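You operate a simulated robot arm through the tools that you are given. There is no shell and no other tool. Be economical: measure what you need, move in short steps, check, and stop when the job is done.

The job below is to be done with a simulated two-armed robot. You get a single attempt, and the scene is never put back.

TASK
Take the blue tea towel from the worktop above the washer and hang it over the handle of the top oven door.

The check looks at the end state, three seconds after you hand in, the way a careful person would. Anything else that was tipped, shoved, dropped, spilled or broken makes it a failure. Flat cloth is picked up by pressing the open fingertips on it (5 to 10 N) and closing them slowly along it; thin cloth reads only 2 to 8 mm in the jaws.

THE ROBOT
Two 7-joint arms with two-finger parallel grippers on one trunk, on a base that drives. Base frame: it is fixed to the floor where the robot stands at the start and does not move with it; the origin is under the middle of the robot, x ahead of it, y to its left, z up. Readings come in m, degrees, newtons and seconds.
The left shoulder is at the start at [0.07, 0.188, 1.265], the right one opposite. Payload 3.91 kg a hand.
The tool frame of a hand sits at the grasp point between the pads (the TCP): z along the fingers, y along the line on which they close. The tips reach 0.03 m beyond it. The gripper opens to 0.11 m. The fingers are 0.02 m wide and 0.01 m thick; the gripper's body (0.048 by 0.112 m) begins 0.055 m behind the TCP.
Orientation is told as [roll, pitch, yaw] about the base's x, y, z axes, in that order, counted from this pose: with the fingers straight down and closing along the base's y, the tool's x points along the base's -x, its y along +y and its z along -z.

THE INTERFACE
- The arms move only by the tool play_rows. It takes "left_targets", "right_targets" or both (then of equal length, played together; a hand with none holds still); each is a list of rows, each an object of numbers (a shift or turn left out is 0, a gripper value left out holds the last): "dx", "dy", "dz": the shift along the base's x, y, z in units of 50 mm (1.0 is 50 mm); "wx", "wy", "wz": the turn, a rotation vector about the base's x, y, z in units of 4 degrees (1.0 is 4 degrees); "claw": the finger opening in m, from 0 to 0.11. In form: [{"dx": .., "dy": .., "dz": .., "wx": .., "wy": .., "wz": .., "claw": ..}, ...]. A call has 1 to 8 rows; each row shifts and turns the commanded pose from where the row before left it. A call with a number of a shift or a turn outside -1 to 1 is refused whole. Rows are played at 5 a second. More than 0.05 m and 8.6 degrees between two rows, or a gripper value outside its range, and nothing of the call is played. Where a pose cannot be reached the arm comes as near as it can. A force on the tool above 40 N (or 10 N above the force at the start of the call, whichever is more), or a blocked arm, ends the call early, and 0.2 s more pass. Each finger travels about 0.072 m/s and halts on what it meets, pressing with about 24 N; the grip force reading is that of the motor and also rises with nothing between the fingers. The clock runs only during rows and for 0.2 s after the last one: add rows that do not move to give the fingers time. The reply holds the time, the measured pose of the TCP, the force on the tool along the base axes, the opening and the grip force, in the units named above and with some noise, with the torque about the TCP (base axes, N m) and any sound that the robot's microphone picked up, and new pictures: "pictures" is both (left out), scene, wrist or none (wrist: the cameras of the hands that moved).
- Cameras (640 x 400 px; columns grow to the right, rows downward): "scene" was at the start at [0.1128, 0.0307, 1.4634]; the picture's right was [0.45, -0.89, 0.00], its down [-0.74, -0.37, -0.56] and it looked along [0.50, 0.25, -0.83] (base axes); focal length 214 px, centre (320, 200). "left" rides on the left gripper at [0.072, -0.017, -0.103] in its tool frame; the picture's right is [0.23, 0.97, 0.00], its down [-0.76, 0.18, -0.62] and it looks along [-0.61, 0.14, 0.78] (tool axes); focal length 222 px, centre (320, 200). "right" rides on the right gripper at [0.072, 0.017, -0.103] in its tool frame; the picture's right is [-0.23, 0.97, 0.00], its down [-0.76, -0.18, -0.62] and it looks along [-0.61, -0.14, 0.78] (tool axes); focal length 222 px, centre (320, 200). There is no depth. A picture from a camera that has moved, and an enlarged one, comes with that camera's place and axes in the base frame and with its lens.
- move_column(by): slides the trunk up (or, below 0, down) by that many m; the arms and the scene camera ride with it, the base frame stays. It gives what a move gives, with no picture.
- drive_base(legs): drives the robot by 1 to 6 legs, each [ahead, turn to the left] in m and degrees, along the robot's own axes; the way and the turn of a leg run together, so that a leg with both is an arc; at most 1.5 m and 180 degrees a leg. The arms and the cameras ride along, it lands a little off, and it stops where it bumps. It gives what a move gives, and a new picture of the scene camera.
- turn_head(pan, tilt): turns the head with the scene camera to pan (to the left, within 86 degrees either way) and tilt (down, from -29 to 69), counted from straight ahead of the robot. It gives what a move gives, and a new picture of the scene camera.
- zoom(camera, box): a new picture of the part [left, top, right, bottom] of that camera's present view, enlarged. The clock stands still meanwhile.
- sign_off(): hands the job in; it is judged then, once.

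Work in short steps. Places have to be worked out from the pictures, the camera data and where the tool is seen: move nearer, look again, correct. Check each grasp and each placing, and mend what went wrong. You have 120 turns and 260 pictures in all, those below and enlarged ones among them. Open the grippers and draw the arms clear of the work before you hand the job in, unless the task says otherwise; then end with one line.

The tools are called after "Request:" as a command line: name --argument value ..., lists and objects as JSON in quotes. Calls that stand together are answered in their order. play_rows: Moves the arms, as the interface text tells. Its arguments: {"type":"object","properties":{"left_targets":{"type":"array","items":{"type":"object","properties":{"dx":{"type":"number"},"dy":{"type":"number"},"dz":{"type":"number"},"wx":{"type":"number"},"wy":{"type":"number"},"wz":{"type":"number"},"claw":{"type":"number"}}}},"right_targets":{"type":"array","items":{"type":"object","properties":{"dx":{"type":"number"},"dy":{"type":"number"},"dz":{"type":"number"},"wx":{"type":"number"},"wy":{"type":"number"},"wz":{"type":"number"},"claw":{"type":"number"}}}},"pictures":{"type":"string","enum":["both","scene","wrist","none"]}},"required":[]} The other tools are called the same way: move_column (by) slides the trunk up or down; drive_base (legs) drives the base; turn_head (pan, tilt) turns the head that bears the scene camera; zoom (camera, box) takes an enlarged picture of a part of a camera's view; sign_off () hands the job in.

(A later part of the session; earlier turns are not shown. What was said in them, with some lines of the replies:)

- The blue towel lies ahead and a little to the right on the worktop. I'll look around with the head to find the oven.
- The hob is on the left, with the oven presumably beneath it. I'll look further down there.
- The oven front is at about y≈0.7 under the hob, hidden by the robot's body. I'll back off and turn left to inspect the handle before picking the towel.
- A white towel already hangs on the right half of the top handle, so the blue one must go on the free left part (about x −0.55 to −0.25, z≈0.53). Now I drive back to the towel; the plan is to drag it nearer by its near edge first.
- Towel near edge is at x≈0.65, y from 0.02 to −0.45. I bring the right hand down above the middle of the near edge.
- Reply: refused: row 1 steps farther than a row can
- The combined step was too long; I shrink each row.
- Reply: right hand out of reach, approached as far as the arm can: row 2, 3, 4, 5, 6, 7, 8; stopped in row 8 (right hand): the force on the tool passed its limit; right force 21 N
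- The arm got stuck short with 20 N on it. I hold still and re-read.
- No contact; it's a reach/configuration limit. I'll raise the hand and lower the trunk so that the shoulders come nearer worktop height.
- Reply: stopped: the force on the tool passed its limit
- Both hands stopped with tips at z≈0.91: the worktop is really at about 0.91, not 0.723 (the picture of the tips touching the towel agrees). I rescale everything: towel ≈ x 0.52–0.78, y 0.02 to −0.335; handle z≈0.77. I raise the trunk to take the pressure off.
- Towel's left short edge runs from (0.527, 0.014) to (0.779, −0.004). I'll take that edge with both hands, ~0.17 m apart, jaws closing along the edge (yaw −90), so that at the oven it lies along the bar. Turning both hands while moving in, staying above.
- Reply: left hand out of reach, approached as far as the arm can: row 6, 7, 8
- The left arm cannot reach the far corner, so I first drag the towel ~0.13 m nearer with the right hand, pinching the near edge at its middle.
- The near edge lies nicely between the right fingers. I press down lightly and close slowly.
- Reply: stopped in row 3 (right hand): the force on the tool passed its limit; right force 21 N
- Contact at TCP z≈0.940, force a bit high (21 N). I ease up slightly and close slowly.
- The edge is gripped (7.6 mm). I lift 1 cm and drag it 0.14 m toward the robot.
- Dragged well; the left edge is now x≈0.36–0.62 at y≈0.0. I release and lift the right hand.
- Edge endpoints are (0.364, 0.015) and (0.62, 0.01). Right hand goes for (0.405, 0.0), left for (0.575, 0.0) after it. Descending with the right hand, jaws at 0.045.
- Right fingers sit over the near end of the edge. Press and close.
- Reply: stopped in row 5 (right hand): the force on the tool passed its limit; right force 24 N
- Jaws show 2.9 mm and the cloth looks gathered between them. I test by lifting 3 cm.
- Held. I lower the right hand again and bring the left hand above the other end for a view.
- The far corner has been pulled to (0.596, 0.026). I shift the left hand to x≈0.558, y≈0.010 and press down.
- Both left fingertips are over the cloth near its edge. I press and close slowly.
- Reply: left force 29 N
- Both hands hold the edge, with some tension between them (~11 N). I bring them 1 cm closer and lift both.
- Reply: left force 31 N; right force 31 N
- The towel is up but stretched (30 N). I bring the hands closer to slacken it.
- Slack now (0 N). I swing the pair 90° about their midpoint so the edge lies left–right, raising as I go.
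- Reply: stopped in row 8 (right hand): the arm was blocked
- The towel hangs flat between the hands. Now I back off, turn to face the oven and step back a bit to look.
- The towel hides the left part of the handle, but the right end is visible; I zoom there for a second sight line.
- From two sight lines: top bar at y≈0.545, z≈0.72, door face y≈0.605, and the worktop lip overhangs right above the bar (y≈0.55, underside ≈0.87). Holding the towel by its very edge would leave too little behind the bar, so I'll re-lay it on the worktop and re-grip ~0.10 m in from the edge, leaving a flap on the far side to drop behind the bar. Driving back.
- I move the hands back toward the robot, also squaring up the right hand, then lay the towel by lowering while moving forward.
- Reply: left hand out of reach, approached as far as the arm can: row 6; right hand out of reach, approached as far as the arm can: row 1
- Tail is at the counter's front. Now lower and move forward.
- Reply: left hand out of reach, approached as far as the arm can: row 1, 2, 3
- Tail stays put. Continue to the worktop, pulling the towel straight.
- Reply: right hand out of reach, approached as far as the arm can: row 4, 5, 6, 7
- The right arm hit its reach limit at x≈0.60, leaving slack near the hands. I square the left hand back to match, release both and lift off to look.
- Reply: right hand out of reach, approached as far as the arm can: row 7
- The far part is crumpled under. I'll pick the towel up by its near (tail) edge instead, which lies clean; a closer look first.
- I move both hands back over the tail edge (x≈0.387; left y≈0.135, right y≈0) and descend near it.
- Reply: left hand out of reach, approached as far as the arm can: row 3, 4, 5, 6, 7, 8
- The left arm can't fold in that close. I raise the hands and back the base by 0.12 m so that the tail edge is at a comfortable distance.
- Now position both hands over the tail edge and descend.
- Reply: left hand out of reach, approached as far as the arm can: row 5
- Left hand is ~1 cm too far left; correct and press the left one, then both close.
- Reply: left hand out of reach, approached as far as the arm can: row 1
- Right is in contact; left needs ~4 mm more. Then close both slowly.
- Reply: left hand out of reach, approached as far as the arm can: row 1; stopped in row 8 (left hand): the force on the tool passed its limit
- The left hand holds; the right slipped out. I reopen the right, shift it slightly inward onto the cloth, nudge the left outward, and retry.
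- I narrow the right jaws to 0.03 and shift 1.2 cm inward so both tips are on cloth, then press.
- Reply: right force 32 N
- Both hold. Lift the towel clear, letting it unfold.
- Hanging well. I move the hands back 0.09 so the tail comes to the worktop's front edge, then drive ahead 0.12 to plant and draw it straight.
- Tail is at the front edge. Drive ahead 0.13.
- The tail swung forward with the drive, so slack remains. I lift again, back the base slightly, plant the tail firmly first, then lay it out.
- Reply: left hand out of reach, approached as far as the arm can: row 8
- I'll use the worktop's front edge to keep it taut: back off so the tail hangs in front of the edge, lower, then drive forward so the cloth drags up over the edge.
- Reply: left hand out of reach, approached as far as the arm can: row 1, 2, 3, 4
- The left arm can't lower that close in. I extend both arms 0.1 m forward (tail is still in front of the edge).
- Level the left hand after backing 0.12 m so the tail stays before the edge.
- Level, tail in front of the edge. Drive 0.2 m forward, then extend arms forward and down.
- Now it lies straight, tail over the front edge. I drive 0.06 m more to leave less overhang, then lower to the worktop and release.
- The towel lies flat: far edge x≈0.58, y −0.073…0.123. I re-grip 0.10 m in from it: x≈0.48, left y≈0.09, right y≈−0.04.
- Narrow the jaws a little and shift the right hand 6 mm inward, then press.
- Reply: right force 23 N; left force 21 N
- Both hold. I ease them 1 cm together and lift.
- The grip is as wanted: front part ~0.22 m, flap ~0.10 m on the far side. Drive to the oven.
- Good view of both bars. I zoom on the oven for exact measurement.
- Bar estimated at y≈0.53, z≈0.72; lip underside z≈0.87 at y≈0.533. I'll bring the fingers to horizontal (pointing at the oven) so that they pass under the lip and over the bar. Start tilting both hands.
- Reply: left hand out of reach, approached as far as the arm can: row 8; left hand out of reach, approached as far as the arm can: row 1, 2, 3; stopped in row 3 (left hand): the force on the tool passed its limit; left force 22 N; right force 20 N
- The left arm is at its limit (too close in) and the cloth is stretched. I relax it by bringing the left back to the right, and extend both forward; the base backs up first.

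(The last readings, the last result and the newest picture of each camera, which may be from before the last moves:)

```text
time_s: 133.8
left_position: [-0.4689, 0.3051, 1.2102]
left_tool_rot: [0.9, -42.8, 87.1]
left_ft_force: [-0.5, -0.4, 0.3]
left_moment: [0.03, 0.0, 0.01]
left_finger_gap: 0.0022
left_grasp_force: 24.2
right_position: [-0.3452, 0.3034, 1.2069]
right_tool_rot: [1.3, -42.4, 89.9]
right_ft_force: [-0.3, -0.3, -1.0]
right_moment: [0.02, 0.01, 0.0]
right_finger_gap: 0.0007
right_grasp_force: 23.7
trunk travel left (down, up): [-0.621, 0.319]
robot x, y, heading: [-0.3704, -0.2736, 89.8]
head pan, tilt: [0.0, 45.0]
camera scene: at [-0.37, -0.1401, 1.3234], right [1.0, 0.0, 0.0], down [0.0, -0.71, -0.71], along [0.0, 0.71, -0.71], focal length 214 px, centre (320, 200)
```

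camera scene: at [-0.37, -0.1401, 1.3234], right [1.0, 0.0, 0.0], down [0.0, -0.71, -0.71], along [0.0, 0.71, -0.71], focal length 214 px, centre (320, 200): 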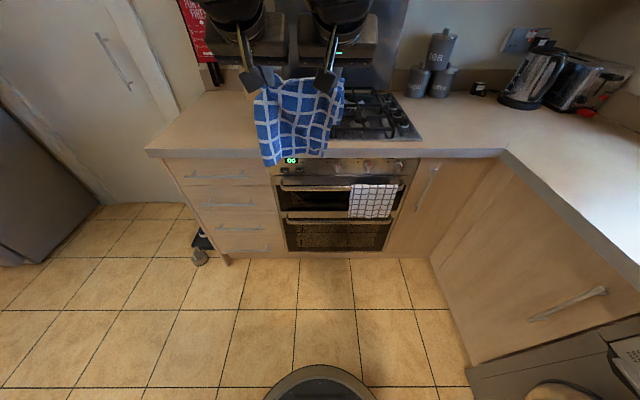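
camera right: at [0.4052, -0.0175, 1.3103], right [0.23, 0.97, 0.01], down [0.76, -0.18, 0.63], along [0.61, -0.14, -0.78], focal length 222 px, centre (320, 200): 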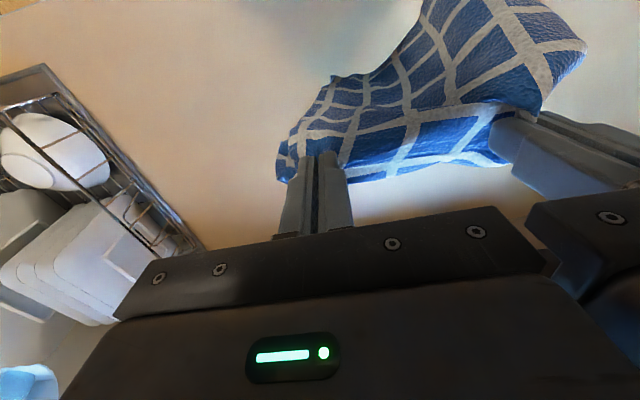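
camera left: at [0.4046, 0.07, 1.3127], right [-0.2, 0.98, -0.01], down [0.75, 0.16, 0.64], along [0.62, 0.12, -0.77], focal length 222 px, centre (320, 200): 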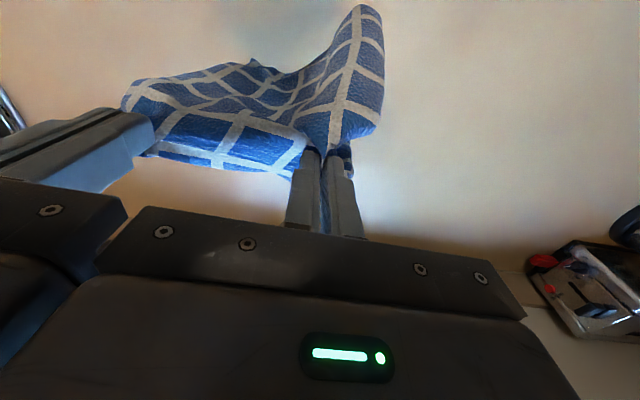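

Slack again. Continue tilting, with slight extension, hands kept 0.12 apart.

Request:
play_rows --left_targets '[{"wx": 1, "dy": 0.2, "dz": -0.2}, {"wx": 1, "dy": 0.2, "dz": -0.2}, {"wx": 1, "dy": 0.2, "dz": -0.2}, {"wx": 1, "dy": 0.2, "dz": -0.2}, {"wx": 1, "dy": 0.2, "dz": -0.2}, {"wx": 1, "dy": 0.2, "dz": -0.2}, {"wx": 1, "dz": -0.2}, {"wx": 1, "dz": -0.2}]' --right_targets '[{"wx": 1, "dy": 0.2, "dz": -0.2}, {"wx": 1, "dy": 0.2, "dz": -0.2}, {"wx": 1, "dy": 0.2, "dz": -0.2}, {"wx": 1, "dy": 0.2, "dz": -0.2}, {"wx": 1, "dy": 0.2, "dz": -0.2}, {"wx": 1, "dy": 0.2, "dz": -0.2}, {"wx": 1, "dz": -0.2}, {"wx": 1, "dz": -0.2}]' --pictures "both"

```text
time_s: 135.6
left_position: [-0.4777, 0.3946, 1.1368]
left_tool_rot: [6.4, -74.7, 81.9]
left_ft_force: [1.7, -0.8, -0.7]
left_moment: [-0.02, 0.0, -0.05]
left_finger_gap: 0.0021
left_grasp_force: 24.3
left hand out of reach, approached as far as the arm can: row 2, 3, 4, 7, 8
right_position: [-0.3452, 0.3637, 1.127]
right_tool_rot: [1.3, -74.5, 89.8]
right_ft_force: [-1.9, 0.2, -0.2]
right_moment: [-0.03, 0.0, 0.05]
right_finger_gap: 0.0011
right_grasp_force: 24.2
trunk travel left (down, up): [-0.621, 0.319]
robot x, y, heading: [-0.3722, -0.27, 89.5]
head pan, tilt: [0.0, 45.0]
camera scene: at [-0.3706, -0.1395, 1.3235], right [1.0, 0.0, 0.0], down [0.0, -0.71, -0.71], along [0.0, 0.71, -0.71], focal length 214 px, centre (320, 200)
camera right: at [-0.3624, 0.2433, 1.0849], right [-0.97, 0.04, 0.23], down [0.19, -0.39, 0.9], along [0.13, 0.92, 0.38], focal length 222 px, centre (320, 200)
camera left: at [-0.4667, 0.2753, 1.0959], right [-0.98, -0.03, -0.19], down [-0.16, -0.4, 0.9], along [-0.1, 0.92, 0.38], focal length 222 px, centre (320, 200)
```

scene: 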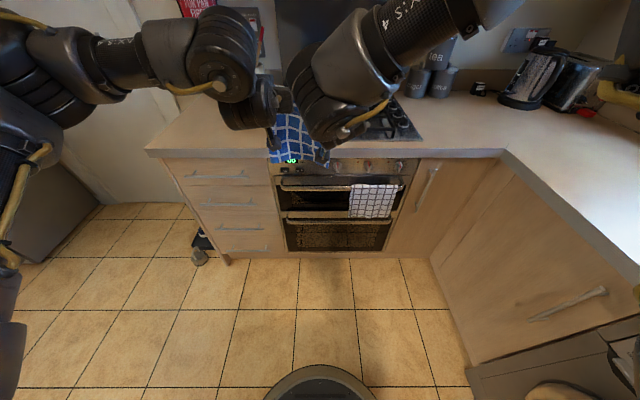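
right: 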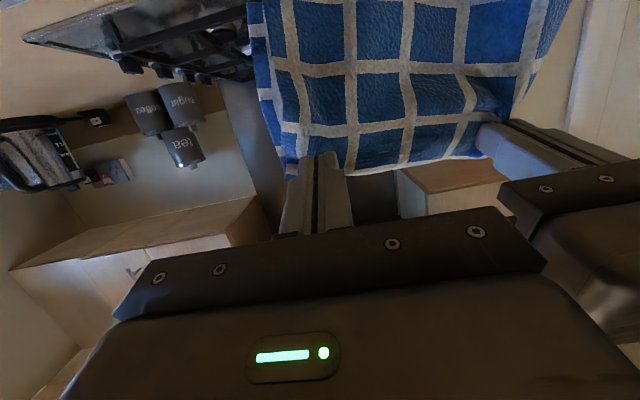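
left: 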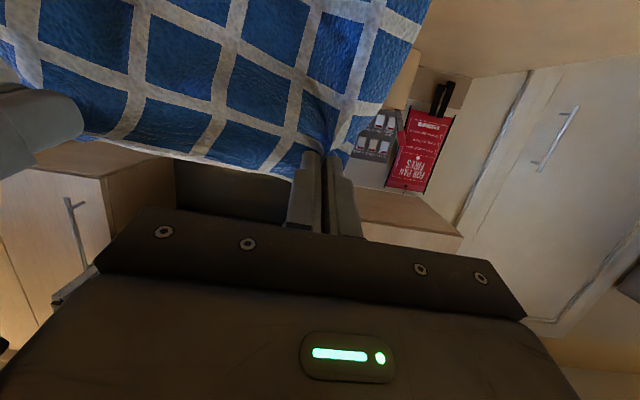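

Camera hangs below the hands now; tilt is ~75°, fine. I align the right hand with the left in depth and lower the trunk so the fingertips come to z≈0.83, still 0.13 m in front of the bar.

Request:
play_rows --right_targets '[{"dy": 0.3, "dz": 0.1}, {"dy": 0.3, "dz": 0.1}, {"dx": -0.1}]' --pictures "none"

Request:
move_column --by -0.29

Request:
turn_head --pan 0 --tilt 25

```text
time_s: 136.4
left_position: [-0.4777, 0.3937, 1.1384]
left_tool_rot: [6.5, -74.7, 81.9]
left_ft_force: [0.4, 0.1, -0.7]
left_moment: [-0.03, -0.03, 0.02]
left_finger_gap: 0.0022
left_grasp_force: 24.0
right_position: [-0.3509, 0.3916, 1.1372]
right_tool_rot: [1.3, -74.5, 89.9]
right_ft_force: [0.2, -0.7, -0.3]
right_moment: [-0.05, -0.04, 0.01]
right_finger_gap: 0.0013
right_grasp_force: 24.2
trunk travel left (down, up): [-0.621, 0.319]
robot x, y, heading: [-0.3715, -0.2733, 89.6]
head pan, tilt: [0.0, 45.0]
```

```text
time_s: 139.3
left_position: [-0.4762, 0.3934, 0.8485]
left_tool_rot: [6.5, -74.8, 81.9]
left_ft_force: [0.6, 0.6, -0.7]
left_moment: [0.0, -0.05, -0.01]
left_finger_gap: 0.0022
left_grasp_force: 24.2
right_position: [-0.3514, 0.3913, 0.8464]
right_tool_rot: [1.4, -74.6, 89.7]
right_ft_force: [-0.2, -0.2, -0.1]
right_moment: [-0.05, 0.01, -0.01]
right_finger_gap: 0.0013
right_grasp_force: 24.3
trunk travel left (down, up): [-0.331, 0.609]
robot x, y, heading: [-0.3665, -0.2732, 89.5]
head pan, tilt: [0.0, 45.0]
```

```text
time_s: 140.1
left_position: [-0.4763, 0.3944, 0.8485]
left_tool_rot: [6.6, -74.7, 82.0]
left_ft_force: [-0.6, -0.3, 0.0]
left_moment: [0.01, -0.01, -0.01]
left_finger_gap: 0.0024
left_grasp_force: 24.2
right_position: [-0.3499, 0.3927, 0.8467]
right_tool_rot: [1.4, -74.5, 89.7]
right_ft_force: [0.4, -0.9, -0.3]
right_moment: [0.0, -0.02, 0.0]
right_finger_gap: 0.0009
right_grasp_force: 24.3
trunk travel left (down, up): [-0.331, 0.609]
robot x, y, heading: [-0.3702, -0.271, 90.0]
head pan, tilt: [0.0, 25.0]
camera scene: at [-0.3699, -0.1301, 1.0641], right [1.0, 0.0, 0.0], down [0.0, -0.42, -0.91], along [0.0, 0.91, -0.42], focal length 214 px, centre (320, 200)
```

scene: 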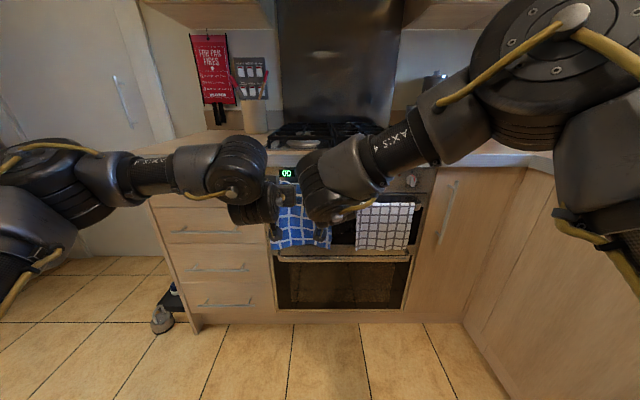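

Request:
zoom --camera "scene" --box '[250, 140, 450, 265]'

Request:
zoom --camera "right" --box '[0, 0, 640, 400]'

Request:
zoom --camera "left" --box '[0, 0, 640, 400]'

```text
3.20 times, centred on (350, 202) of scene
camera zoom: at [-0.3699, -0.1301, 1.0641], right [1.0, 0.0, 0.0], down [0.0, -0.42, -0.91], along [0.0, 0.91, -0.42], focal length 686 px, centre (224, 192)
```

zoom: 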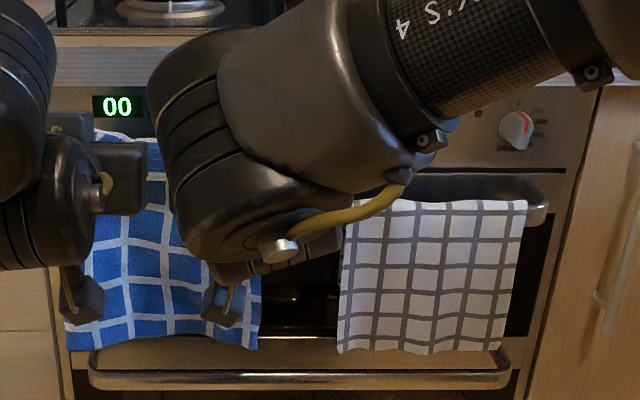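

```text
1.00 times, centred on (320, 200) of right
camera zoom: at [-0.3665, 0.2718, 0.8052], right [-0.97, 0.04, 0.23], down [0.19, -0.39, 0.9], along [0.13, 0.92, 0.37], focal length 222 px, centre (320, 200)
```

zoom: 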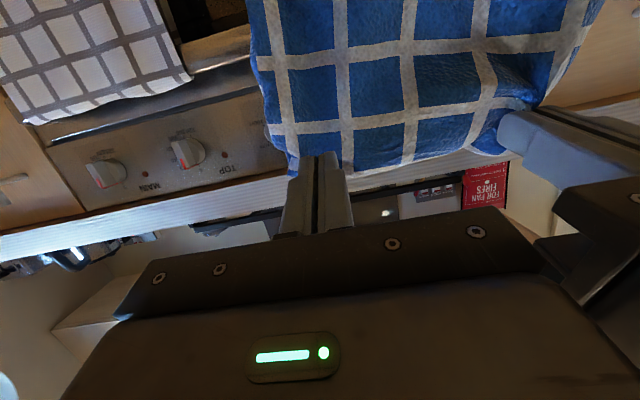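

```text
1.00 times, centred on (320, 200) of left
camera zoom: at [-0.4662, 0.2741, 0.8065], right [-0.98, -0.03, -0.19], down [-0.16, -0.4, 0.9], along [-0.1, 0.92, 0.38], focal length 222 px, centre (320, 200)
```

zoom: 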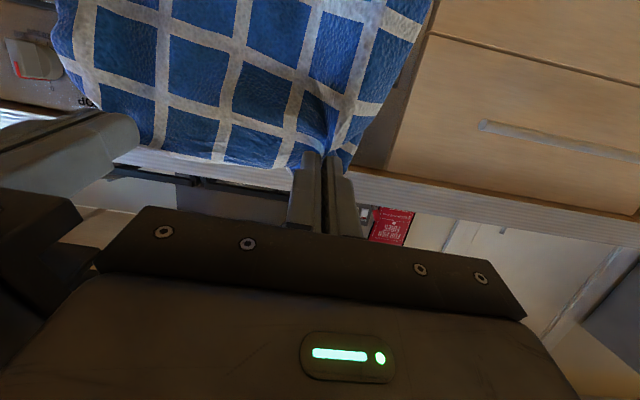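

Refined from two heights: bar at y≈0.50, z≈0.755 (top ≈0.762), door face y≈0.563, lip front y≈0.525 with underside ≈0.877; free bar x −0.52…−0.25. I shift the hands +0.025 in x and up 8 mm, then drive 0.08 m forward.

Request:
play_rows --left_targets '[{"dx": 0.25, "dz": 0.08}, {"dx": 0.25, "dz": 0.06}, {}]' --right_targets '[{"dx": 0.25, "dz": 0.1}, {"dx": 0.25, "dz": 0.08}, {}]' --pictures "none"

Request:
drive_base --legs '[[0.075, 0]]'

Request:
zoom --camera "right" --box '[0, 0, 640, 400]'

Request:
zoom --camera "left" --box '[0, 0, 640, 400]'

```text
time_s: 140.9
left_position: [-0.4499, 0.3978, 0.8571]
left_tool_rot: [6.6, -74.6, 81.8]
left_ft_force: [-0.2, 0.2, 0.5]
left_moment: [-0.05, 0.01, -0.02]
left_finger_gap: 0.0021
left_grasp_force: 24.1
right_position: [-0.3251, 0.3923, 0.8564]
right_tool_rot: [1.4, -74.5, 89.8]
right_ft_force: [-0.1, -0.2, -0.2]
right_moment: [-0.02, 0.0, -0.01]
right_finger_gap: 0.0012
right_grasp_force: 23.8
trunk travel left (down, up): [-0.331, 0.609]
robot x, y, heading: [-0.3704, -0.2681, 89.8]
head pan, tilt: [0.0, 25.0]
```

```text
time_s: 142.0
left_position: [-0.4481, 0.4732, 0.856]
left_tool_rot: [6.6, -74.6, 81.6]
left_ft_force: [-0.8, 0.8, -0.1]
left_moment: [0.0, -0.01, -0.04]
left_finger_gap: 0.002
left_grasp_force: 24.5
right_position: [-0.3223, 0.4686, 0.8553]
right_tool_rot: [1.4, -74.4, 89.7]
right_ft_force: [1.0, 0.4, -0.4]
right_moment: [0.01, 0.02, -0.04]
right_finger_gap: 0.0011
right_grasp_force: 23.5
trunk travel left (down, up): [-0.331, 0.609]
robot x, y, heading: [-0.3691, -0.1932, 89.7]
head pan, tilt: [0.0, 25.0]
camera scene: at [-0.369, -0.0535, 1.0639], right [1.0, -0.01, 0.0], down [0.0, -0.42, -0.91], along [0.01, 0.91, -0.42], focal length 214 px, centre (320, 200)
```

scene: 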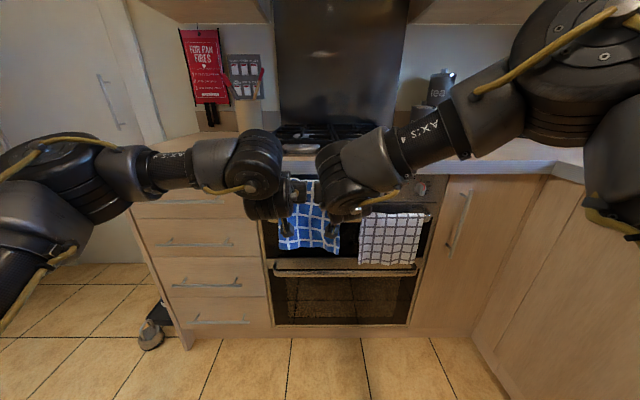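

```text
1.00 times, centred on (320, 200) of right
camera zoom: at [-0.3395, 0.3478, 0.8133], right [-0.97, 0.04, 0.23], down [0.19, -0.39, 0.9], along [0.13, 0.92, 0.37], focal length 222 px, centre (320, 200)
```

zoom: 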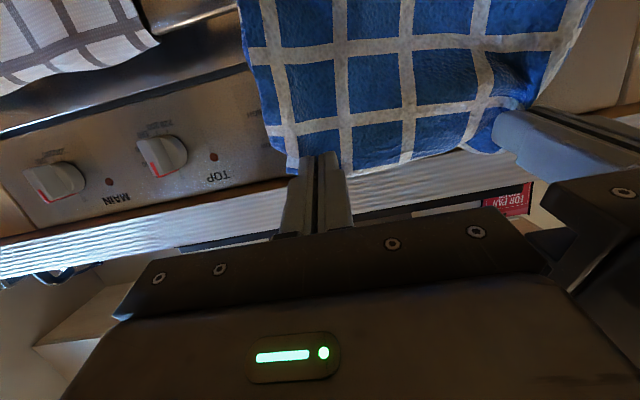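

```text
1.00 times, centred on (320, 200) of left
camera zoom: at [-0.4387, 0.3538, 0.8141], right [-0.98, -0.02, -0.19], down [-0.16, -0.39, 0.9], along [-0.1, 0.92, 0.38], focal length 222 px, centre (320, 200)
```

zoom: 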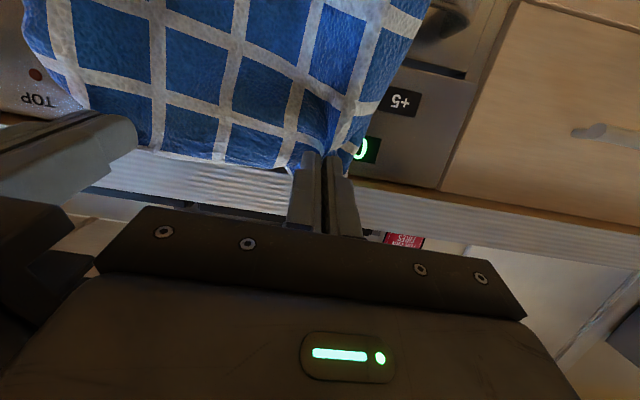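

The fingertips are close to the lip underside, so sliding under with the flap clear of the bar is too tight. Instead: raise in front of the lip (flap above the bar top), move to just behind bar centre (tip y≈0.518), lower, then push on under the lip.

Request:
play_rows --left_targets '[{"dz": 0.5, "dy": -0.2}, {"dz": 0.5}, {}, {"dy": 0.2}, {"dy": 0.2}, {}]' --right_targets '[{"dz": 0.5, "dy": -0.1}, {"dz": 0.5}, {}, {"dy": 0.2}, {"dy": 0.2}, {}]' --pictures "both"

```text
time_s: 143.4
left_position: [-0.4492, 0.485, 0.9062]
left_tool_rot: [6.6, -74.7, 81.5]
left_ft_force: [0.5, 0.4, -0.3]
left_moment: [-0.05, -0.01, -0.01]
left_finger_gap: 0.0023
left_grasp_force: 23.8
left hand out of reach, approached as far as the arm can: row 1
right_position: [-0.3224, 0.482, 0.9048]
right_tool_rot: [1.4, -74.5, 89.6]
right_ft_force: [0.1, -1.0, 0.1]
right_moment: [-0.03, 0.01, 0.01]
right_finger_gap: 0.001
right_grasp_force: 24.2
trunk travel left (down, up): [-0.331, 0.609]
robot x, y, heading: [-0.3717, -0.1988, 89.4]
head pan, tilt: [0.0, 25.0]
camera scene: at [-0.3689, -0.0547, 1.0642], right [1.0, -0.01, 0.0], down [0.0, -0.42, -0.91], along [0.01, 0.91, -0.42], focal length 214 px, centre (320, 200)
camera right: at [-0.3391, 0.3621, 0.8634], right [-0.97, 0.04, 0.23], down [0.19, -0.39, 0.9], along [0.13, 0.92, 0.37], focal length 222 px, centre (320, 200)
camera left: at [-0.4392, 0.3665, 0.8655], right [-0.98, -0.02, -0.19], down [-0.16, -0.4, 0.9], along [-0.1, 0.92, 0.38], focal length 222 px, centre (320, 200)
```

scene: 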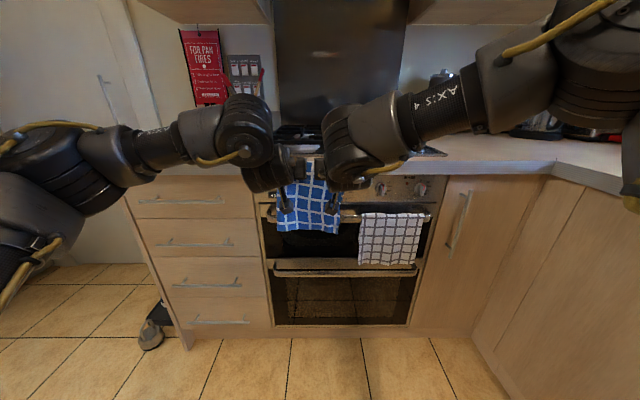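
right: 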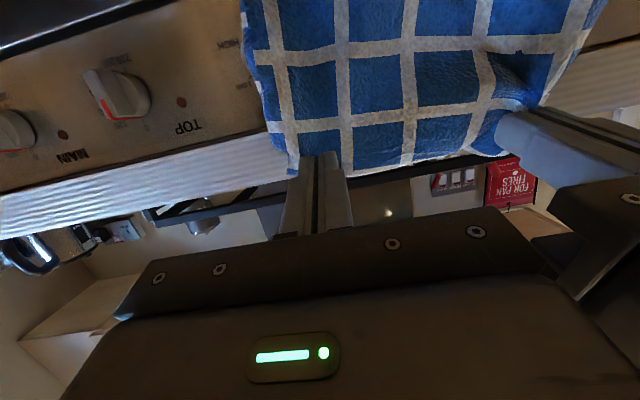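
left: 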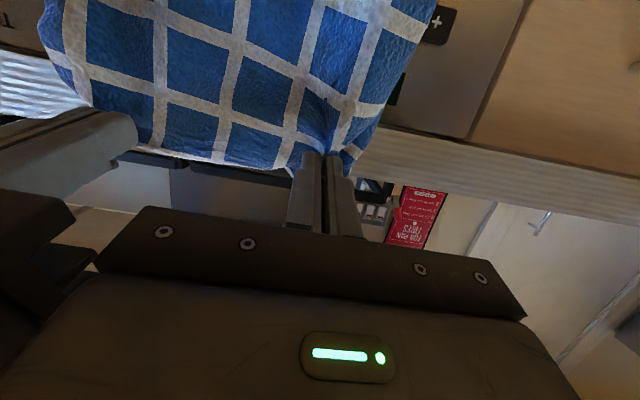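

No contact yet (tips y≈0.512). I creep forward to feel the lip face.

Request:
play_rows --left_targets '[{"dy": 0.1}, {"dy": 0.08}, {}]' --right_targets '[{"dy": 0.1}, {"dy": 0.12}, {}]' --pictures "none"

```text
time_s: 144.2
left_position: [-0.4494, 0.4939, 0.9062]
left_tool_rot: [6.8, -74.7, 81.6]
left_ft_force: [-0.5, -0.2, -0.9]
left_moment: [-0.03, 0.0, -0.02]
left_finger_gap: 0.0025
left_grasp_force: 23.9
right_position: [-0.3232, 0.4932, 0.905]
right_tool_rot: [1.4, -74.5, 89.6]
right_ft_force: [0.4, 0.7, -0.8]
right_moment: [-0.02, 0.03, 0.0]
right_finger_gap: 0.0013
right_grasp_force: 24.3
trunk travel left (down, up): [-0.331, 0.609]
robot x, y, heading: [-0.3694, -0.1972, 89.7]
head pan, tilt: [0.0, 25.0]
```

Request:
play_rows --left_targets '[{"dy": 0.08}, {"dy": 0.08}, {}]' --right_targets '[{"dy": 0.08}, {"dy": 0.08}, {}]' --pictures "none"

```text
time_s: 145.0
left_position: [-0.4485, 0.5016, 0.9078]
left_tool_rot: [6.6, -74.7, 81.6]
left_ft_force: [0.4, -5.7, 1.0]
left_moment: [-0.01, 0.02, 0.0]
left_finger_gap: 0.0024
left_grasp_force: 24.2
right_position: [-0.3235, 0.4998, 0.906]
right_tool_rot: [1.4, -74.4, 89.5]
right_ft_force: [-1.4, -0.3, -0.2]
right_moment: [-0.03, 0.02, 0.03]
right_finger_gap: 0.001
right_grasp_force: 24.1
trunk travel left (down, up): [-0.331, 0.609]
robot x, y, heading: [-0.3717, -0.1932, 89.6]
head pan, tilt: [0.0, 25.0]
```

Left touched the lip face at tip y≈0.530, so the bar is ~0.505. The flap is now behind bar centre; I back off 3 mm and lower 7 cm.

Request:
play_rows --left_targets '[{"dy": -0.08}, {"dz": -0.3}, {"dz": -0.4}, {"dz": -0.4}, {"dz": -0.35}, {}]' --right_targets '[{"dy": -0.03}, {"dz": -0.3}, {"dz": -0.4}, {"dz": -0.4}, {"dz": -0.35}, {}]' --pictures "both"

```text
time_s: 146.4
left_position: [-0.4493, 0.5002, 0.8362]
left_tool_rot: [6.6, -74.7, 81.5]
left_ft_force: [1.0, -0.4, 0.8]
left_moment: [0.0, 0.02, 0.02]
left_finger_gap: 0.0021
left_grasp_force: 23.9
right_position: [-0.3238, 0.4985, 0.8327]
right_tool_rot: [1.4, -74.5, 89.6]
right_ft_force: [-0.6, 0.4, 0.1]
right_moment: [-0.04, 0.01, 0.0]
right_finger_gap: 0.0014
right_grasp_force: 24.0
trunk travel left (down, up): [-0.331, 0.609]
robot x, y, heading: [-0.367, -0.1999, 89.5]
head pan, tilt: [0.0, 25.0]
camera scene: at [-0.369, -0.0549, 1.0642], right [1.0, -0.01, 0.0], down [0.0, -0.42, -0.91], along [0.01, 0.91, -0.42], focal length 214 px, centre (320, 200)
camera right: at [-0.3398, 0.3796, 0.7908], right [-0.97, 0.04, 0.23], down [0.19, -0.39, 0.9], along [0.13, 0.92, 0.37], focal length 222 px, centre (320, 200)
camera left: at [-0.4391, 0.379, 0.7943], right [-0.98, -0.02, -0.19], down [-0.16, -0.4, 0.9], along [-0.1, 0.92, 0.38], focal length 222 px, centre (320, 200)
```

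scene: 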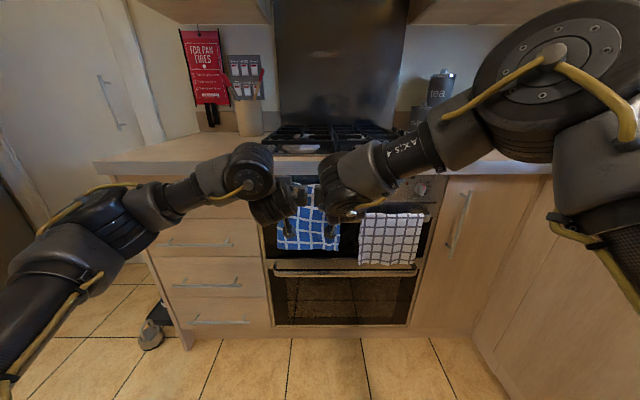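
right: 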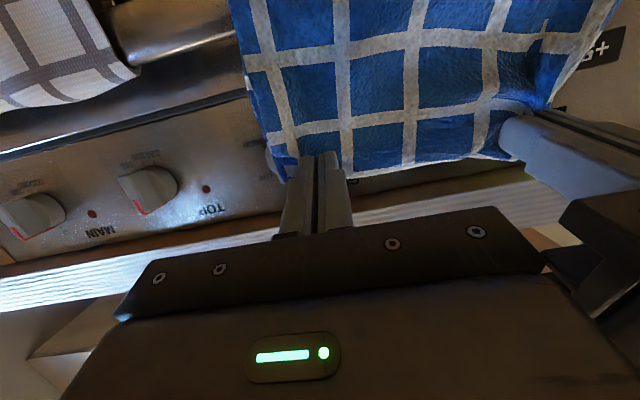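
left: 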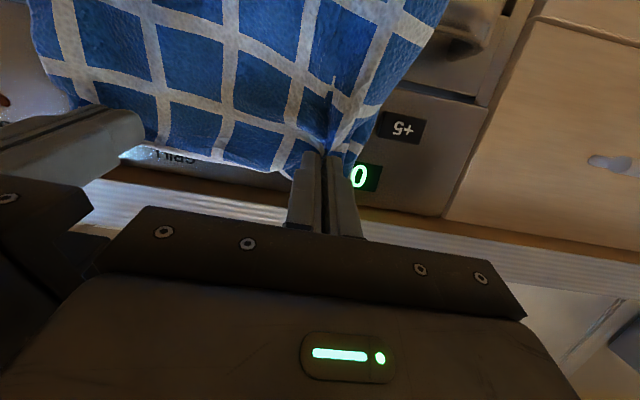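

Flap should be between bar and door. Push 1.8 cm further under the lip, then lower until the fingers nearly rest on the bar.

Request:
play_rows --left_targets '[{"dy": 0.18}, {"dy": 0.18}, {"dz": -0.3}, {"dz": -0.3}, {"dz": -0.25}, {"dz": -0.15}, {}]' --right_targets '[{"dy": 0.2}, {"dy": 0.2}, {"dz": -0.3}, {"dz": -0.3}, {"dz": -0.2}, {"dz": -0.12}, {}]' --pictures "both"

```text
time_s: 148.0
left_position: [-0.4483, 0.5169, 0.7846]
left_tool_rot: [6.5, -74.6, 81.6]
left_ft_force: [0.8, 0.3, -0.4]
left_moment: [0.01, -0.01, -0.03]
left_finger_gap: 0.0022
left_grasp_force: 24.2
right_position: [-0.3231, 0.5192, 0.7874]
right_tool_rot: [1.3, -74.4, 89.7]
right_ft_force: [0.1, -1.4, -0.7]
right_moment: [0.0, 0.0, 0.01]
right_finger_gap: 0.0016
right_grasp_force: 23.8
trunk travel left (down, up): [-0.331, 0.609]
robot x, y, heading: [-0.3682, -0.1979, 89.7]
head pan, tilt: [0.0, 25.0]
camera scene: at [-0.369, -0.0547, 1.0642], right [1.0, -0.01, 0.0], down [0.0, -0.42, -0.91], along [0.01, 0.91, -0.42], focal length 214 px, centre (320, 200)
camera right: at [-0.3394, 0.3992, 0.7456], right [-0.97, 0.04, 0.23], down [0.19, -0.39, 0.9], along [0.13, 0.92, 0.37], focal length 222 px, centre (320, 200)
camera left: at [-0.4395, 0.3979, 0.7432], right [-0.98, -0.02, -0.19], down [-0.16, -0.39, 0.9], along [-0.1, 0.92, 0.38], focal length 222 px, centre (320, 200)
```

scene: 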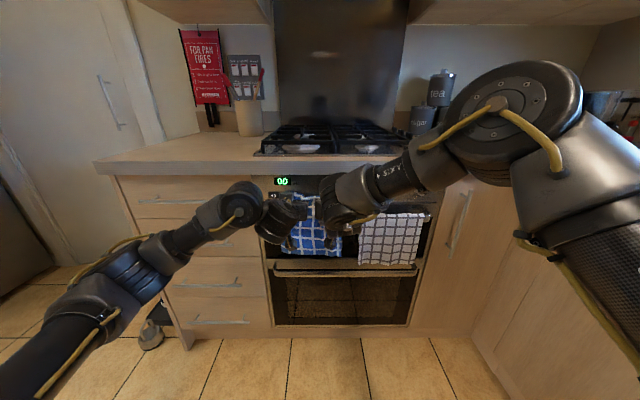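
right: 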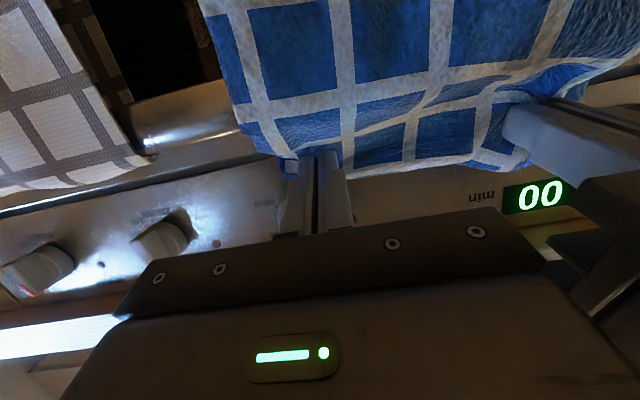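
left: 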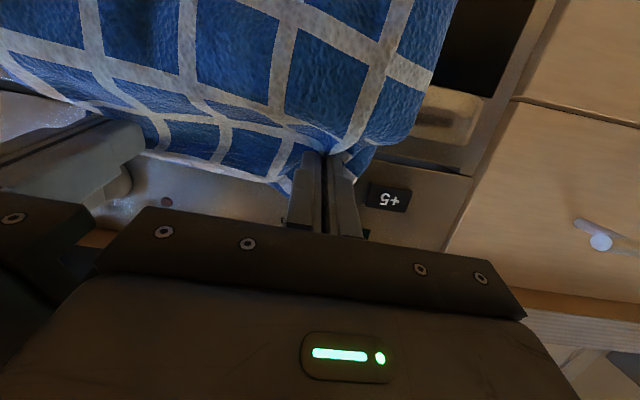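

The cloth now bends over the bar with the flap behind. Lower 6 mm more, then open gently.

Request:
play_rows --left_targets '[{"dz": -0.1}, {}, {"claw": 0.01}, {"claw": 0.02}, {"claw": 0.03}, {}, {}]' --right_targets '[{"dz": -0.14}, {}, {"claw": 0.01}, {"claw": 0.02}, {"claw": 0.03}, {}, {}]' --pictures "both"

```text
time_s: 149.6
left_position: [-0.4498, 0.5179, 0.78]
left_tool_rot: [6.7, -74.6, 81.5]
left_ft_force: [-0.8, 0.2, -0.3]
left_moment: [-0.02, 0.03, 0.01]
left_finger_gap: 0.03
left_grasp_force: 0.1
right_position: [-0.3228, 0.5196, 0.7798]
right_tool_rot: [1.4, -74.5, 89.6]
right_ft_force: [0.3, 0.2, 0.7]
right_moment: [0.01, 0.0, -0.02]
right_finger_gap: 0.0303
right_grasp_force: 0.1
trunk travel left (down, up): [-0.331, 0.609]
robot x, y, heading: [-0.3677, -0.1981, 89.6]
head pan, tilt: [0.0, 25.0]
camera scene: at [-0.3691, -0.0547, 1.0641], right [1.0, -0.01, 0.0], down [0.0, -0.42, -0.91], along [0.01, 0.91, -0.42], focal length 214 px, centre (320, 200)
camera right: at [-0.3389, 0.3995, 0.7386], right [-0.97, 0.04, 0.23], down [0.19, -0.39, 0.9], along [0.13, 0.92, 0.37], focal length 222 px, centre (320, 200)
camera left: at [-0.4396, 0.3979, 0.7383], right [-0.98, -0.02, -0.19], down [-0.16, -0.4, 0.9], along [-0.1, 0.92, 0.38], focal length 222 px, centre (320, 200)
```

scene: 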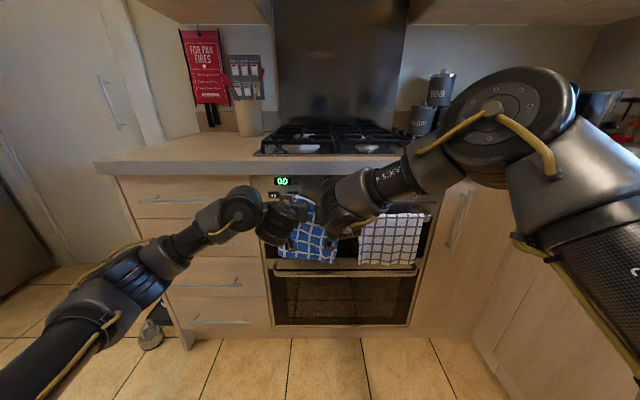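
right: 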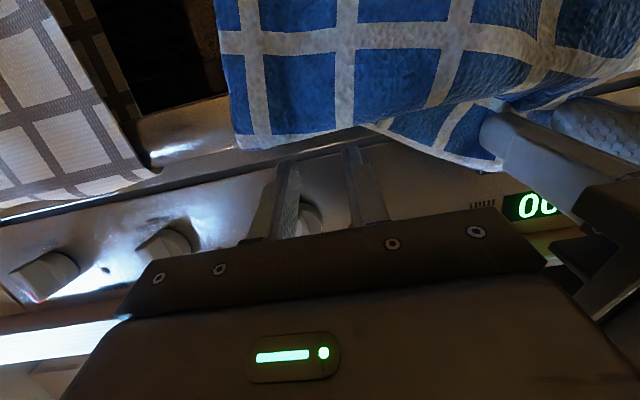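
left: 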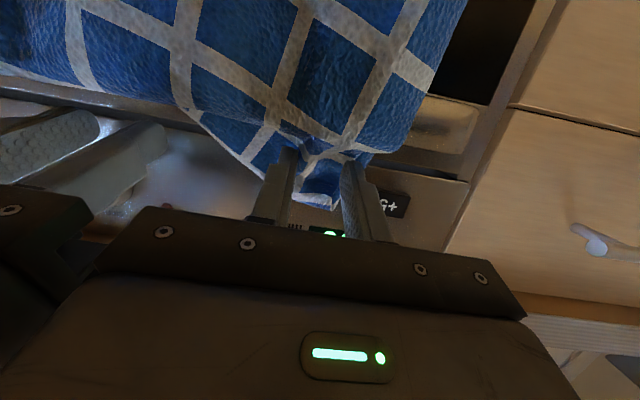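

The right side has settled over the bar; a bit of cloth still stands between the left fingers. I open wider and wait to see whether it stays.

Request:
play_rows --left_targets '[{"claw": 0.05}, {}, {}, {}]' --right_targets '[{}, {}, {}, {}]' --pictures "wrist"

```text
time_s: 150.6
left_position: [-0.4481, 0.517, 0.7807]
left_tool_rot: [6.6, -74.6, 81.5]
left_ft_force: [0.2, 0.0, 0.0]
left_moment: [-0.03, -0.02, 0.01]
left_finger_gap: 0.0501
left_grasp_force: 0.0
right_position: [-0.3223, 0.5202, 0.7803]
right_tool_rot: [1.4, -74.5, 89.6]
right_ft_force: [0.2, 0.1, 0.3]
right_moment: [-0.02, -0.02, 0.01]
right_finger_gap: 0.0302
right_grasp_force: 0.0
trunk travel left (down, up): [-0.331, 0.609]
robot x, y, heading: [-0.3668, -0.1942, 89.6]
head pan, tilt: [0.0, 25.0]
camera right: at [-0.3389, 0.3995, 0.7386], right [-0.97, 0.04, 0.23], down [0.19, -0.39, 0.9], along [0.13, 0.92, 0.37], focal length 222 px, centre (320, 200)
camera left: at [-0.4396, 0.3979, 0.7382], right [-0.98, -0.02, -0.19], down [-0.16, -0.4, 0.9], along [-0.1, 0.92, 0.38], focal length 222 px, centre (320, 200)
```

right: 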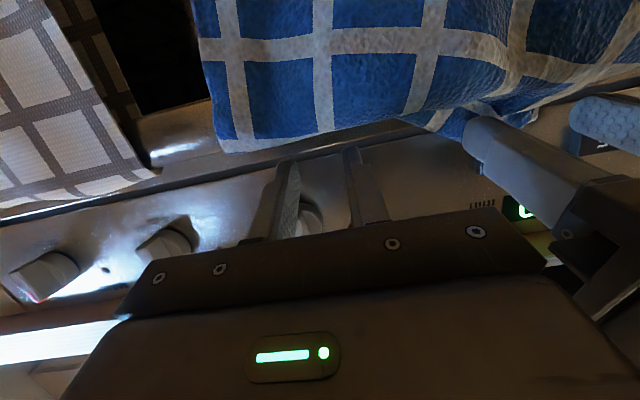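
left: 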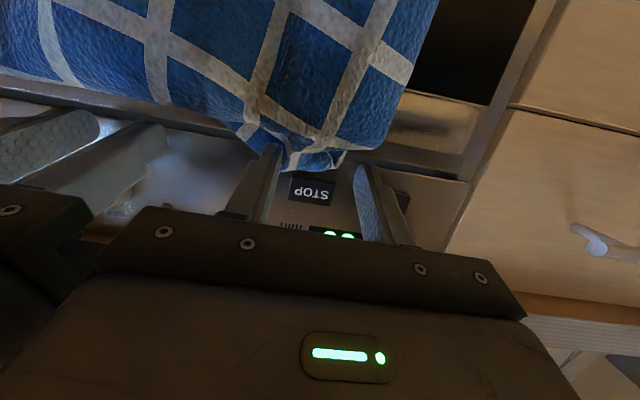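

I wait again to see whether it is sliding.

Request:
play_rows --right_targets '[{}, {}, {}, {}, {}, {}]' --left_targets '[{}, {}, {}, {}, {}, {}]' --pictures "both"

```text
time_s: 152.0
left_position: [-0.4484, 0.5185, 0.7803]
left_tool_rot: [6.5, -74.6, 81.5]
left_ft_force: [-0.2, -0.9, -0.8]
left_moment: [-0.02, -0.02, -0.03]
left_finger_gap: 0.0501
left_grasp_force: 0.1
right_position: [-0.3219, 0.5197, 0.781]
right_tool_rot: [1.4, -74.6, 89.6]
right_ft_force: [0.1, 0.0, 0.9]
right_moment: [-0.04, -0.01, 0.05]
right_finger_gap: 0.03
right_grasp_force: 0.1
trunk travel left (down, up): [-0.331, 0.609]
robot x, y, heading: [-0.3695, -0.1948, 89.5]
head pan, tilt: [0.0, 25.0]
camera scene: at [-0.3691, -0.0547, 1.0641], right [1.0, -0.01, 0.0], down [0.0, -0.42, -0.91], along [0.01, 0.91, -0.42], focal length 214 px, centre (320, 200)
camera right: at [-0.3389, 0.3995, 0.7386], right [-0.97, 0.04, 0.23], down [0.19, -0.39, 0.9], along [0.13, 0.92, 0.37], focal length 222 px, centre (320, 200)
camera left: at [-0.4396, 0.3979, 0.7382], right [-0.98, -0.02, -0.19], down [-0.16, -0.4, 0.9], along [-0.1, 0.92, 0.38], focal length 222 px, centre (320, 200)
```

scene: 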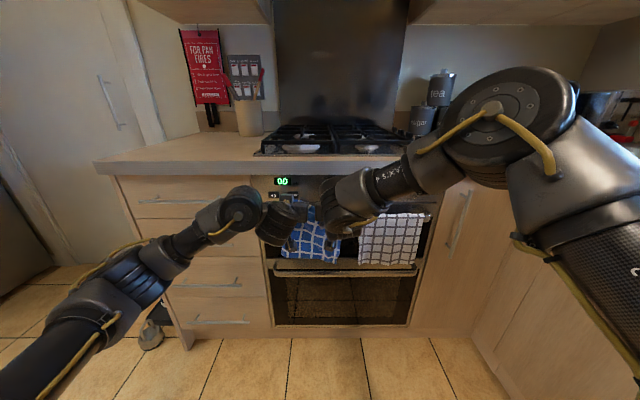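
right: 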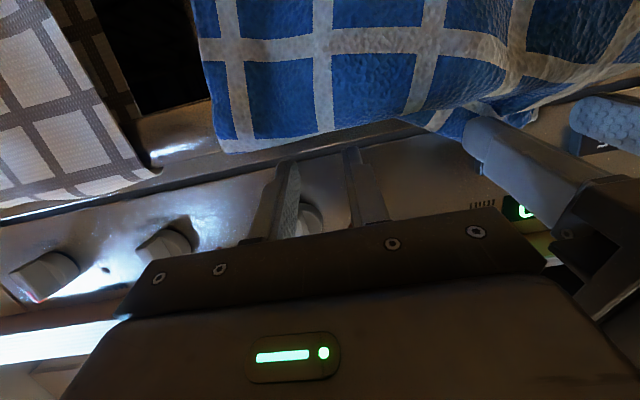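
left: 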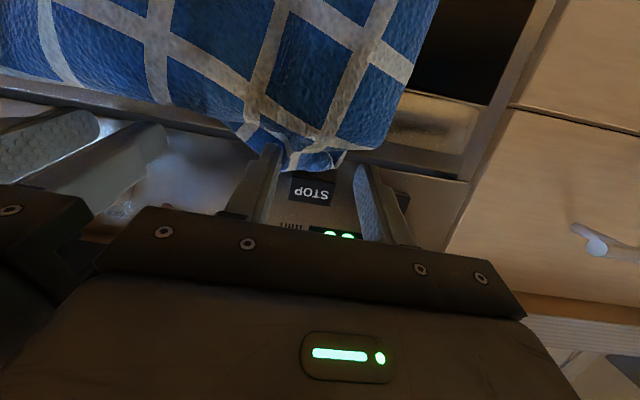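

Stable now. Withdraw both hands straight back along the fingers.

Request:
play_rows --left_targets '[{"dz": 0.1}, {"dy": -0.4, "dz": 0.1}, {"dy": -0.5, "dz": 0.13}, {"dy": -0.5, "dz": 0.13}, {"dy": -0.4, "dz": 0.1}]' --right_targets '[{"dz": 0.1}, {"dy": -0.4, "dz": 0.1}, {"dy": -0.5, "dz": 0.13}, {"dy": -0.5, "dz": 0.13}, {"dy": -0.4, "dz": 0.1}]' --pictures "both"

```text
time_s: 153.2
left_position: [-0.4501, 0.427, 0.8093]
left_tool_rot: [6.5, -74.7, 81.6]
left_ft_force: [-0.3, -0.3, 0.3]
left_moment: [-0.01, 0.05, -0.02]
left_finger_gap: 0.0503
left_grasp_force: 0.1
right_position: [-0.3227, 0.4295, 0.8089]
right_tool_rot: [1.4, -74.5, 89.6]
right_ft_force: [-0.2, 0.0, 0.4]
right_moment: [-0.06, 0.01, 0.02]
right_finger_gap: 0.0302
right_grasp_force: 0.1
trunk travel left (down, up): [-0.331, 0.609]
robot x, y, heading: [-0.367, -0.194, 89.7]
head pan, tilt: [0.0, 25.0]
camera scene: at [-0.369, -0.0551, 1.0642], right [1.0, -0.01, 0.0], down [0.0, -0.42, -0.91], along [0.01, 0.91, -0.42], focal length 214 px, centre (320, 200)
camera right: at [-0.3399, 0.3098, 0.7673], right [-0.97, 0.04, 0.23], down [0.19, -0.39, 0.9], along [0.13, 0.92, 0.37], focal length 222 px, centre (320, 200)
camera left: at [-0.44, 0.3071, 0.768], right [-0.98, -0.03, -0.19], down [-0.16, -0.4, 0.9], along [-0.1, 0.92, 0.38], focal length 222 px, centre (320, 200)
```

scene: 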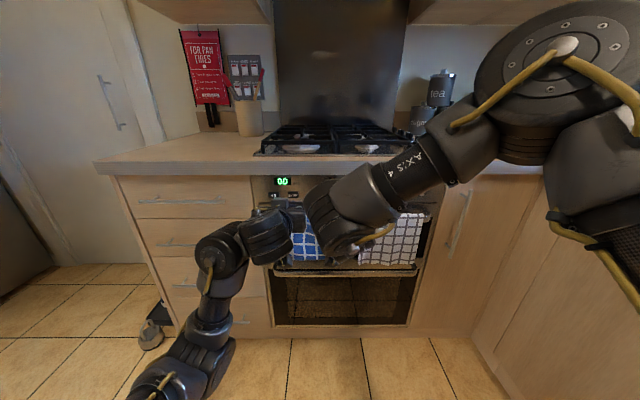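
right: 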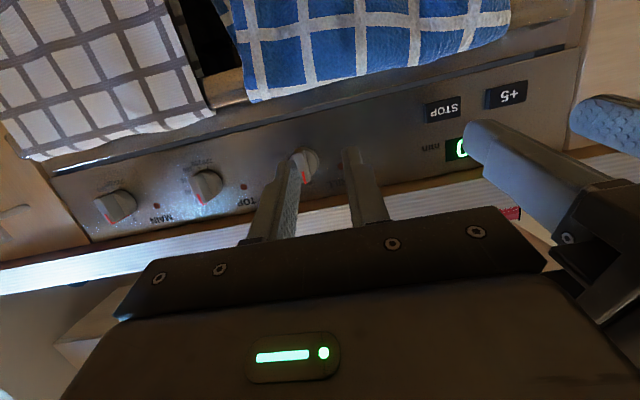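
left: 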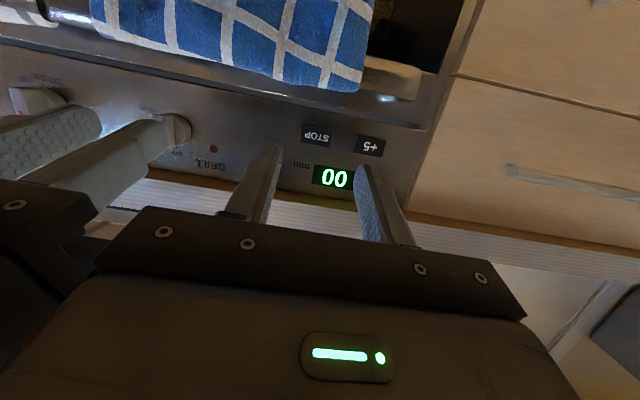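

The towel drapes over the bar, next to the undisturbed white one. I back the base away and look from the front.

Request:
drive_base --legs '[[-0.35, 0]]'

Request:
move_column --by 0.3

Request:
turn_head --pan 0 --tilt 35

```text
time_s: 155.4
left_position: [-0.4517, 0.0752, 0.8105]
left_tool_rot: [6.7, -74.8, 81.5]
left_ft_force: [0.1, -0.3, 0.1]
left_moment: [0.04, 0.0, -0.02]
left_finger_gap: 0.0501
left_grasp_force: 0.0
right_position: [-0.3257, 0.0786, 0.8087]
right_tool_rot: [1.4, -74.4, 89.6]
right_ft_force: [-0.1, 0.1, 0.2]
right_moment: [0.02, 0.0, 0.01]
right_finger_gap: 0.03
right_grasp_force: 0.1
trunk travel left (down, up): [-0.331, 0.609]
robot x, y, heading: [-0.3748, -0.5455, 89.5]
head pan, tilt: [0.0, 25.0]
camera scene: at [-0.3715, -0.4072, 1.0643], right [1.0, -0.01, 0.0], down [0.0, -0.42, -0.91], along [0.01, 0.91, -0.42], focal length 214 px, centre (320, 200)
```

scene: 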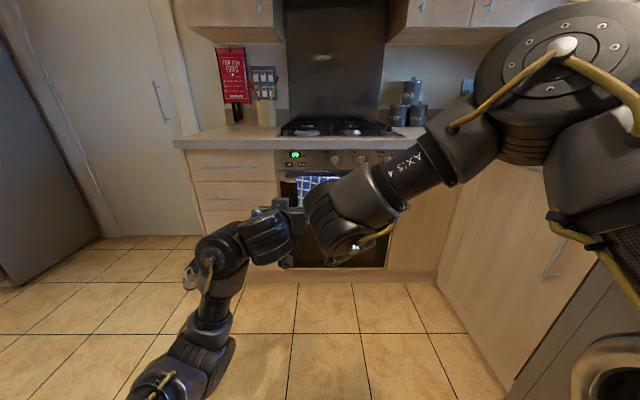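

```text
time_s: 158.4
left_position: [-0.4525, 0.0754, 1.1097]
left_tool_rot: [6.6, -74.6, 81.5]
left_ft_force: [-0.5, 0.5, -0.3]
left_moment: [0.04, 0.02, -0.04]
left_finger_gap: 0.0502
left_grasp_force: 0.0
right_position: [-0.3255, 0.0788, 1.109]
right_tool_rot: [1.4, -74.4, 89.7]
right_ft_force: [0.3, -0.6, 0.4]
right_moment: [-0.01, 0.01, -0.02]
right_finger_gap: 0.0301
right_grasp_force: 0.1
trunk travel left (down, up): [-0.631, 0.309]
robot x, y, heading: [-0.3702, -0.5469, 89.7]
head pan, tilt: [0.0, 25.0]
```

```text
time_s: 159.2
left_position: [-0.4517, 0.0755, 1.1088]
left_tool_rot: [6.6, -74.6, 81.7]
left_ft_force: [0.3, 0.1, 0.7]
left_moment: [0.0, -0.01, 0.01]
left_finger_gap: 0.0502
left_grasp_force: 0.0
right_position: [-0.3268, 0.0783, 1.1092]
right_tool_rot: [1.4, -74.5, 89.8]
right_ft_force: [0.1, 0.5, -0.5]
right_moment: [0.01, -0.02, 0.02]
right_finger_gap: 0.0298
right_grasp_force: 0.1
trunk travel left (down, up): [-0.631, 0.309]
robot x, y, heading: [-0.3694, -0.5484, 89.8]
head pan, tilt: [0.0, 35.0]
camera scene: at [-0.3715, -0.4106, 1.3484], right [1.0, -0.01, 0.0], down [0.0, -0.57, -0.82], along [0.0, 0.82, -0.57], focal length 214 px, centre (320, 200)
```

scene: 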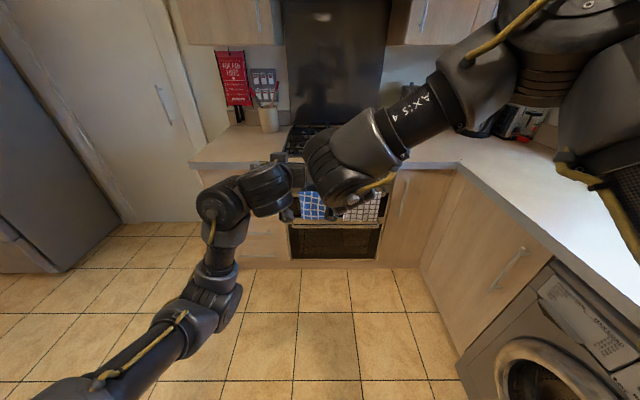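

The arms block the view; I move the right hand aside to the right and up, left hand to the left.

Request:
play_rows --right_targets '[{"dx": 0.8, "dz": 0.3}, {"dx": 0.8, "dz": 0.3}, {"dx": 0.8, "dz": 0.3}, {"dx": 0.8, "dz": 0.2}, {"dx": 0.8}, {"dx": 0.8}]' --left_targets '[{"dx": -0.8}, {"dx": -0.8}, {"dx": -0.8}, {"dx": -0.8}, {"dx": -0.8}, {"dx": -0.8}]' --pictures "none"

Request:
zoom --camera "scene" --box '[260, 140, 420, 280]'

```text
time_s: 160.6
left_position: [-0.6939, 0.0746, 1.1088]
left_tool_rot: [5.9, -74.8, 82.2]
left_ft_force: [-0.6, 0.1, 0.3]
left_moment: [0.0, -0.02, 0.0]
left_finger_gap: 0.0501
left_grasp_force: 0.1
right_position: [-0.1755, 0.0696, 1.1647]
right_tool_rot: [1.3, -74.6, 89.4]
right_ft_force: [0.1, 0.0, 0.8]
right_moment: [0.0, 0.01, -0.03]
right_finger_gap: 0.03
right_grasp_force: 0.1
right hand out of reach, approached as far as the arm can: row 4, 5, 6
trunk travel left (down, up): [-0.631, 0.309]
robot x, y, heading: [-0.3688, -0.5496, 89.9]
head pan, tilt: [0.0, 35.0]
```

```text
2.86 times, centred on (340, 210) of scene
camera zoom: at [-0.3732, -0.4121, 1.3485], right [1.0, -0.01, 0.0], down [0.0, -0.57, -0.82], along [0.01, 0.82, -0.57], focal length 613 px, centre (263, 171)
```

zoom: 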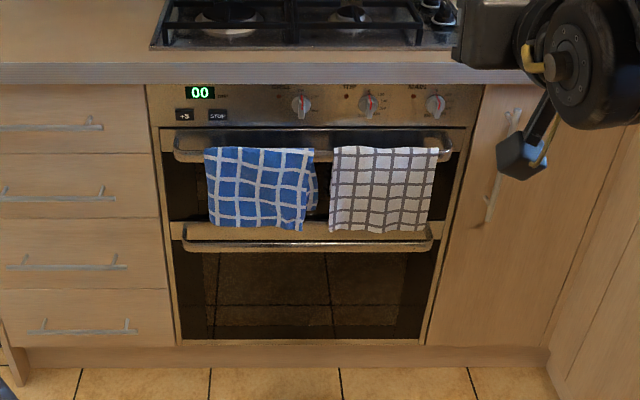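

The blue towel hangs neatly over the top handle, its back flap behind the bar. The white towel is undisturbed, the grippers are open and the arms are clear. Handing in.

Request:
sign_off

```text
The job is handed in.
```

The blue tea towel hangs over the top oven door handle next to the white towel, with part of it behind the bar, and the job has been handed in.
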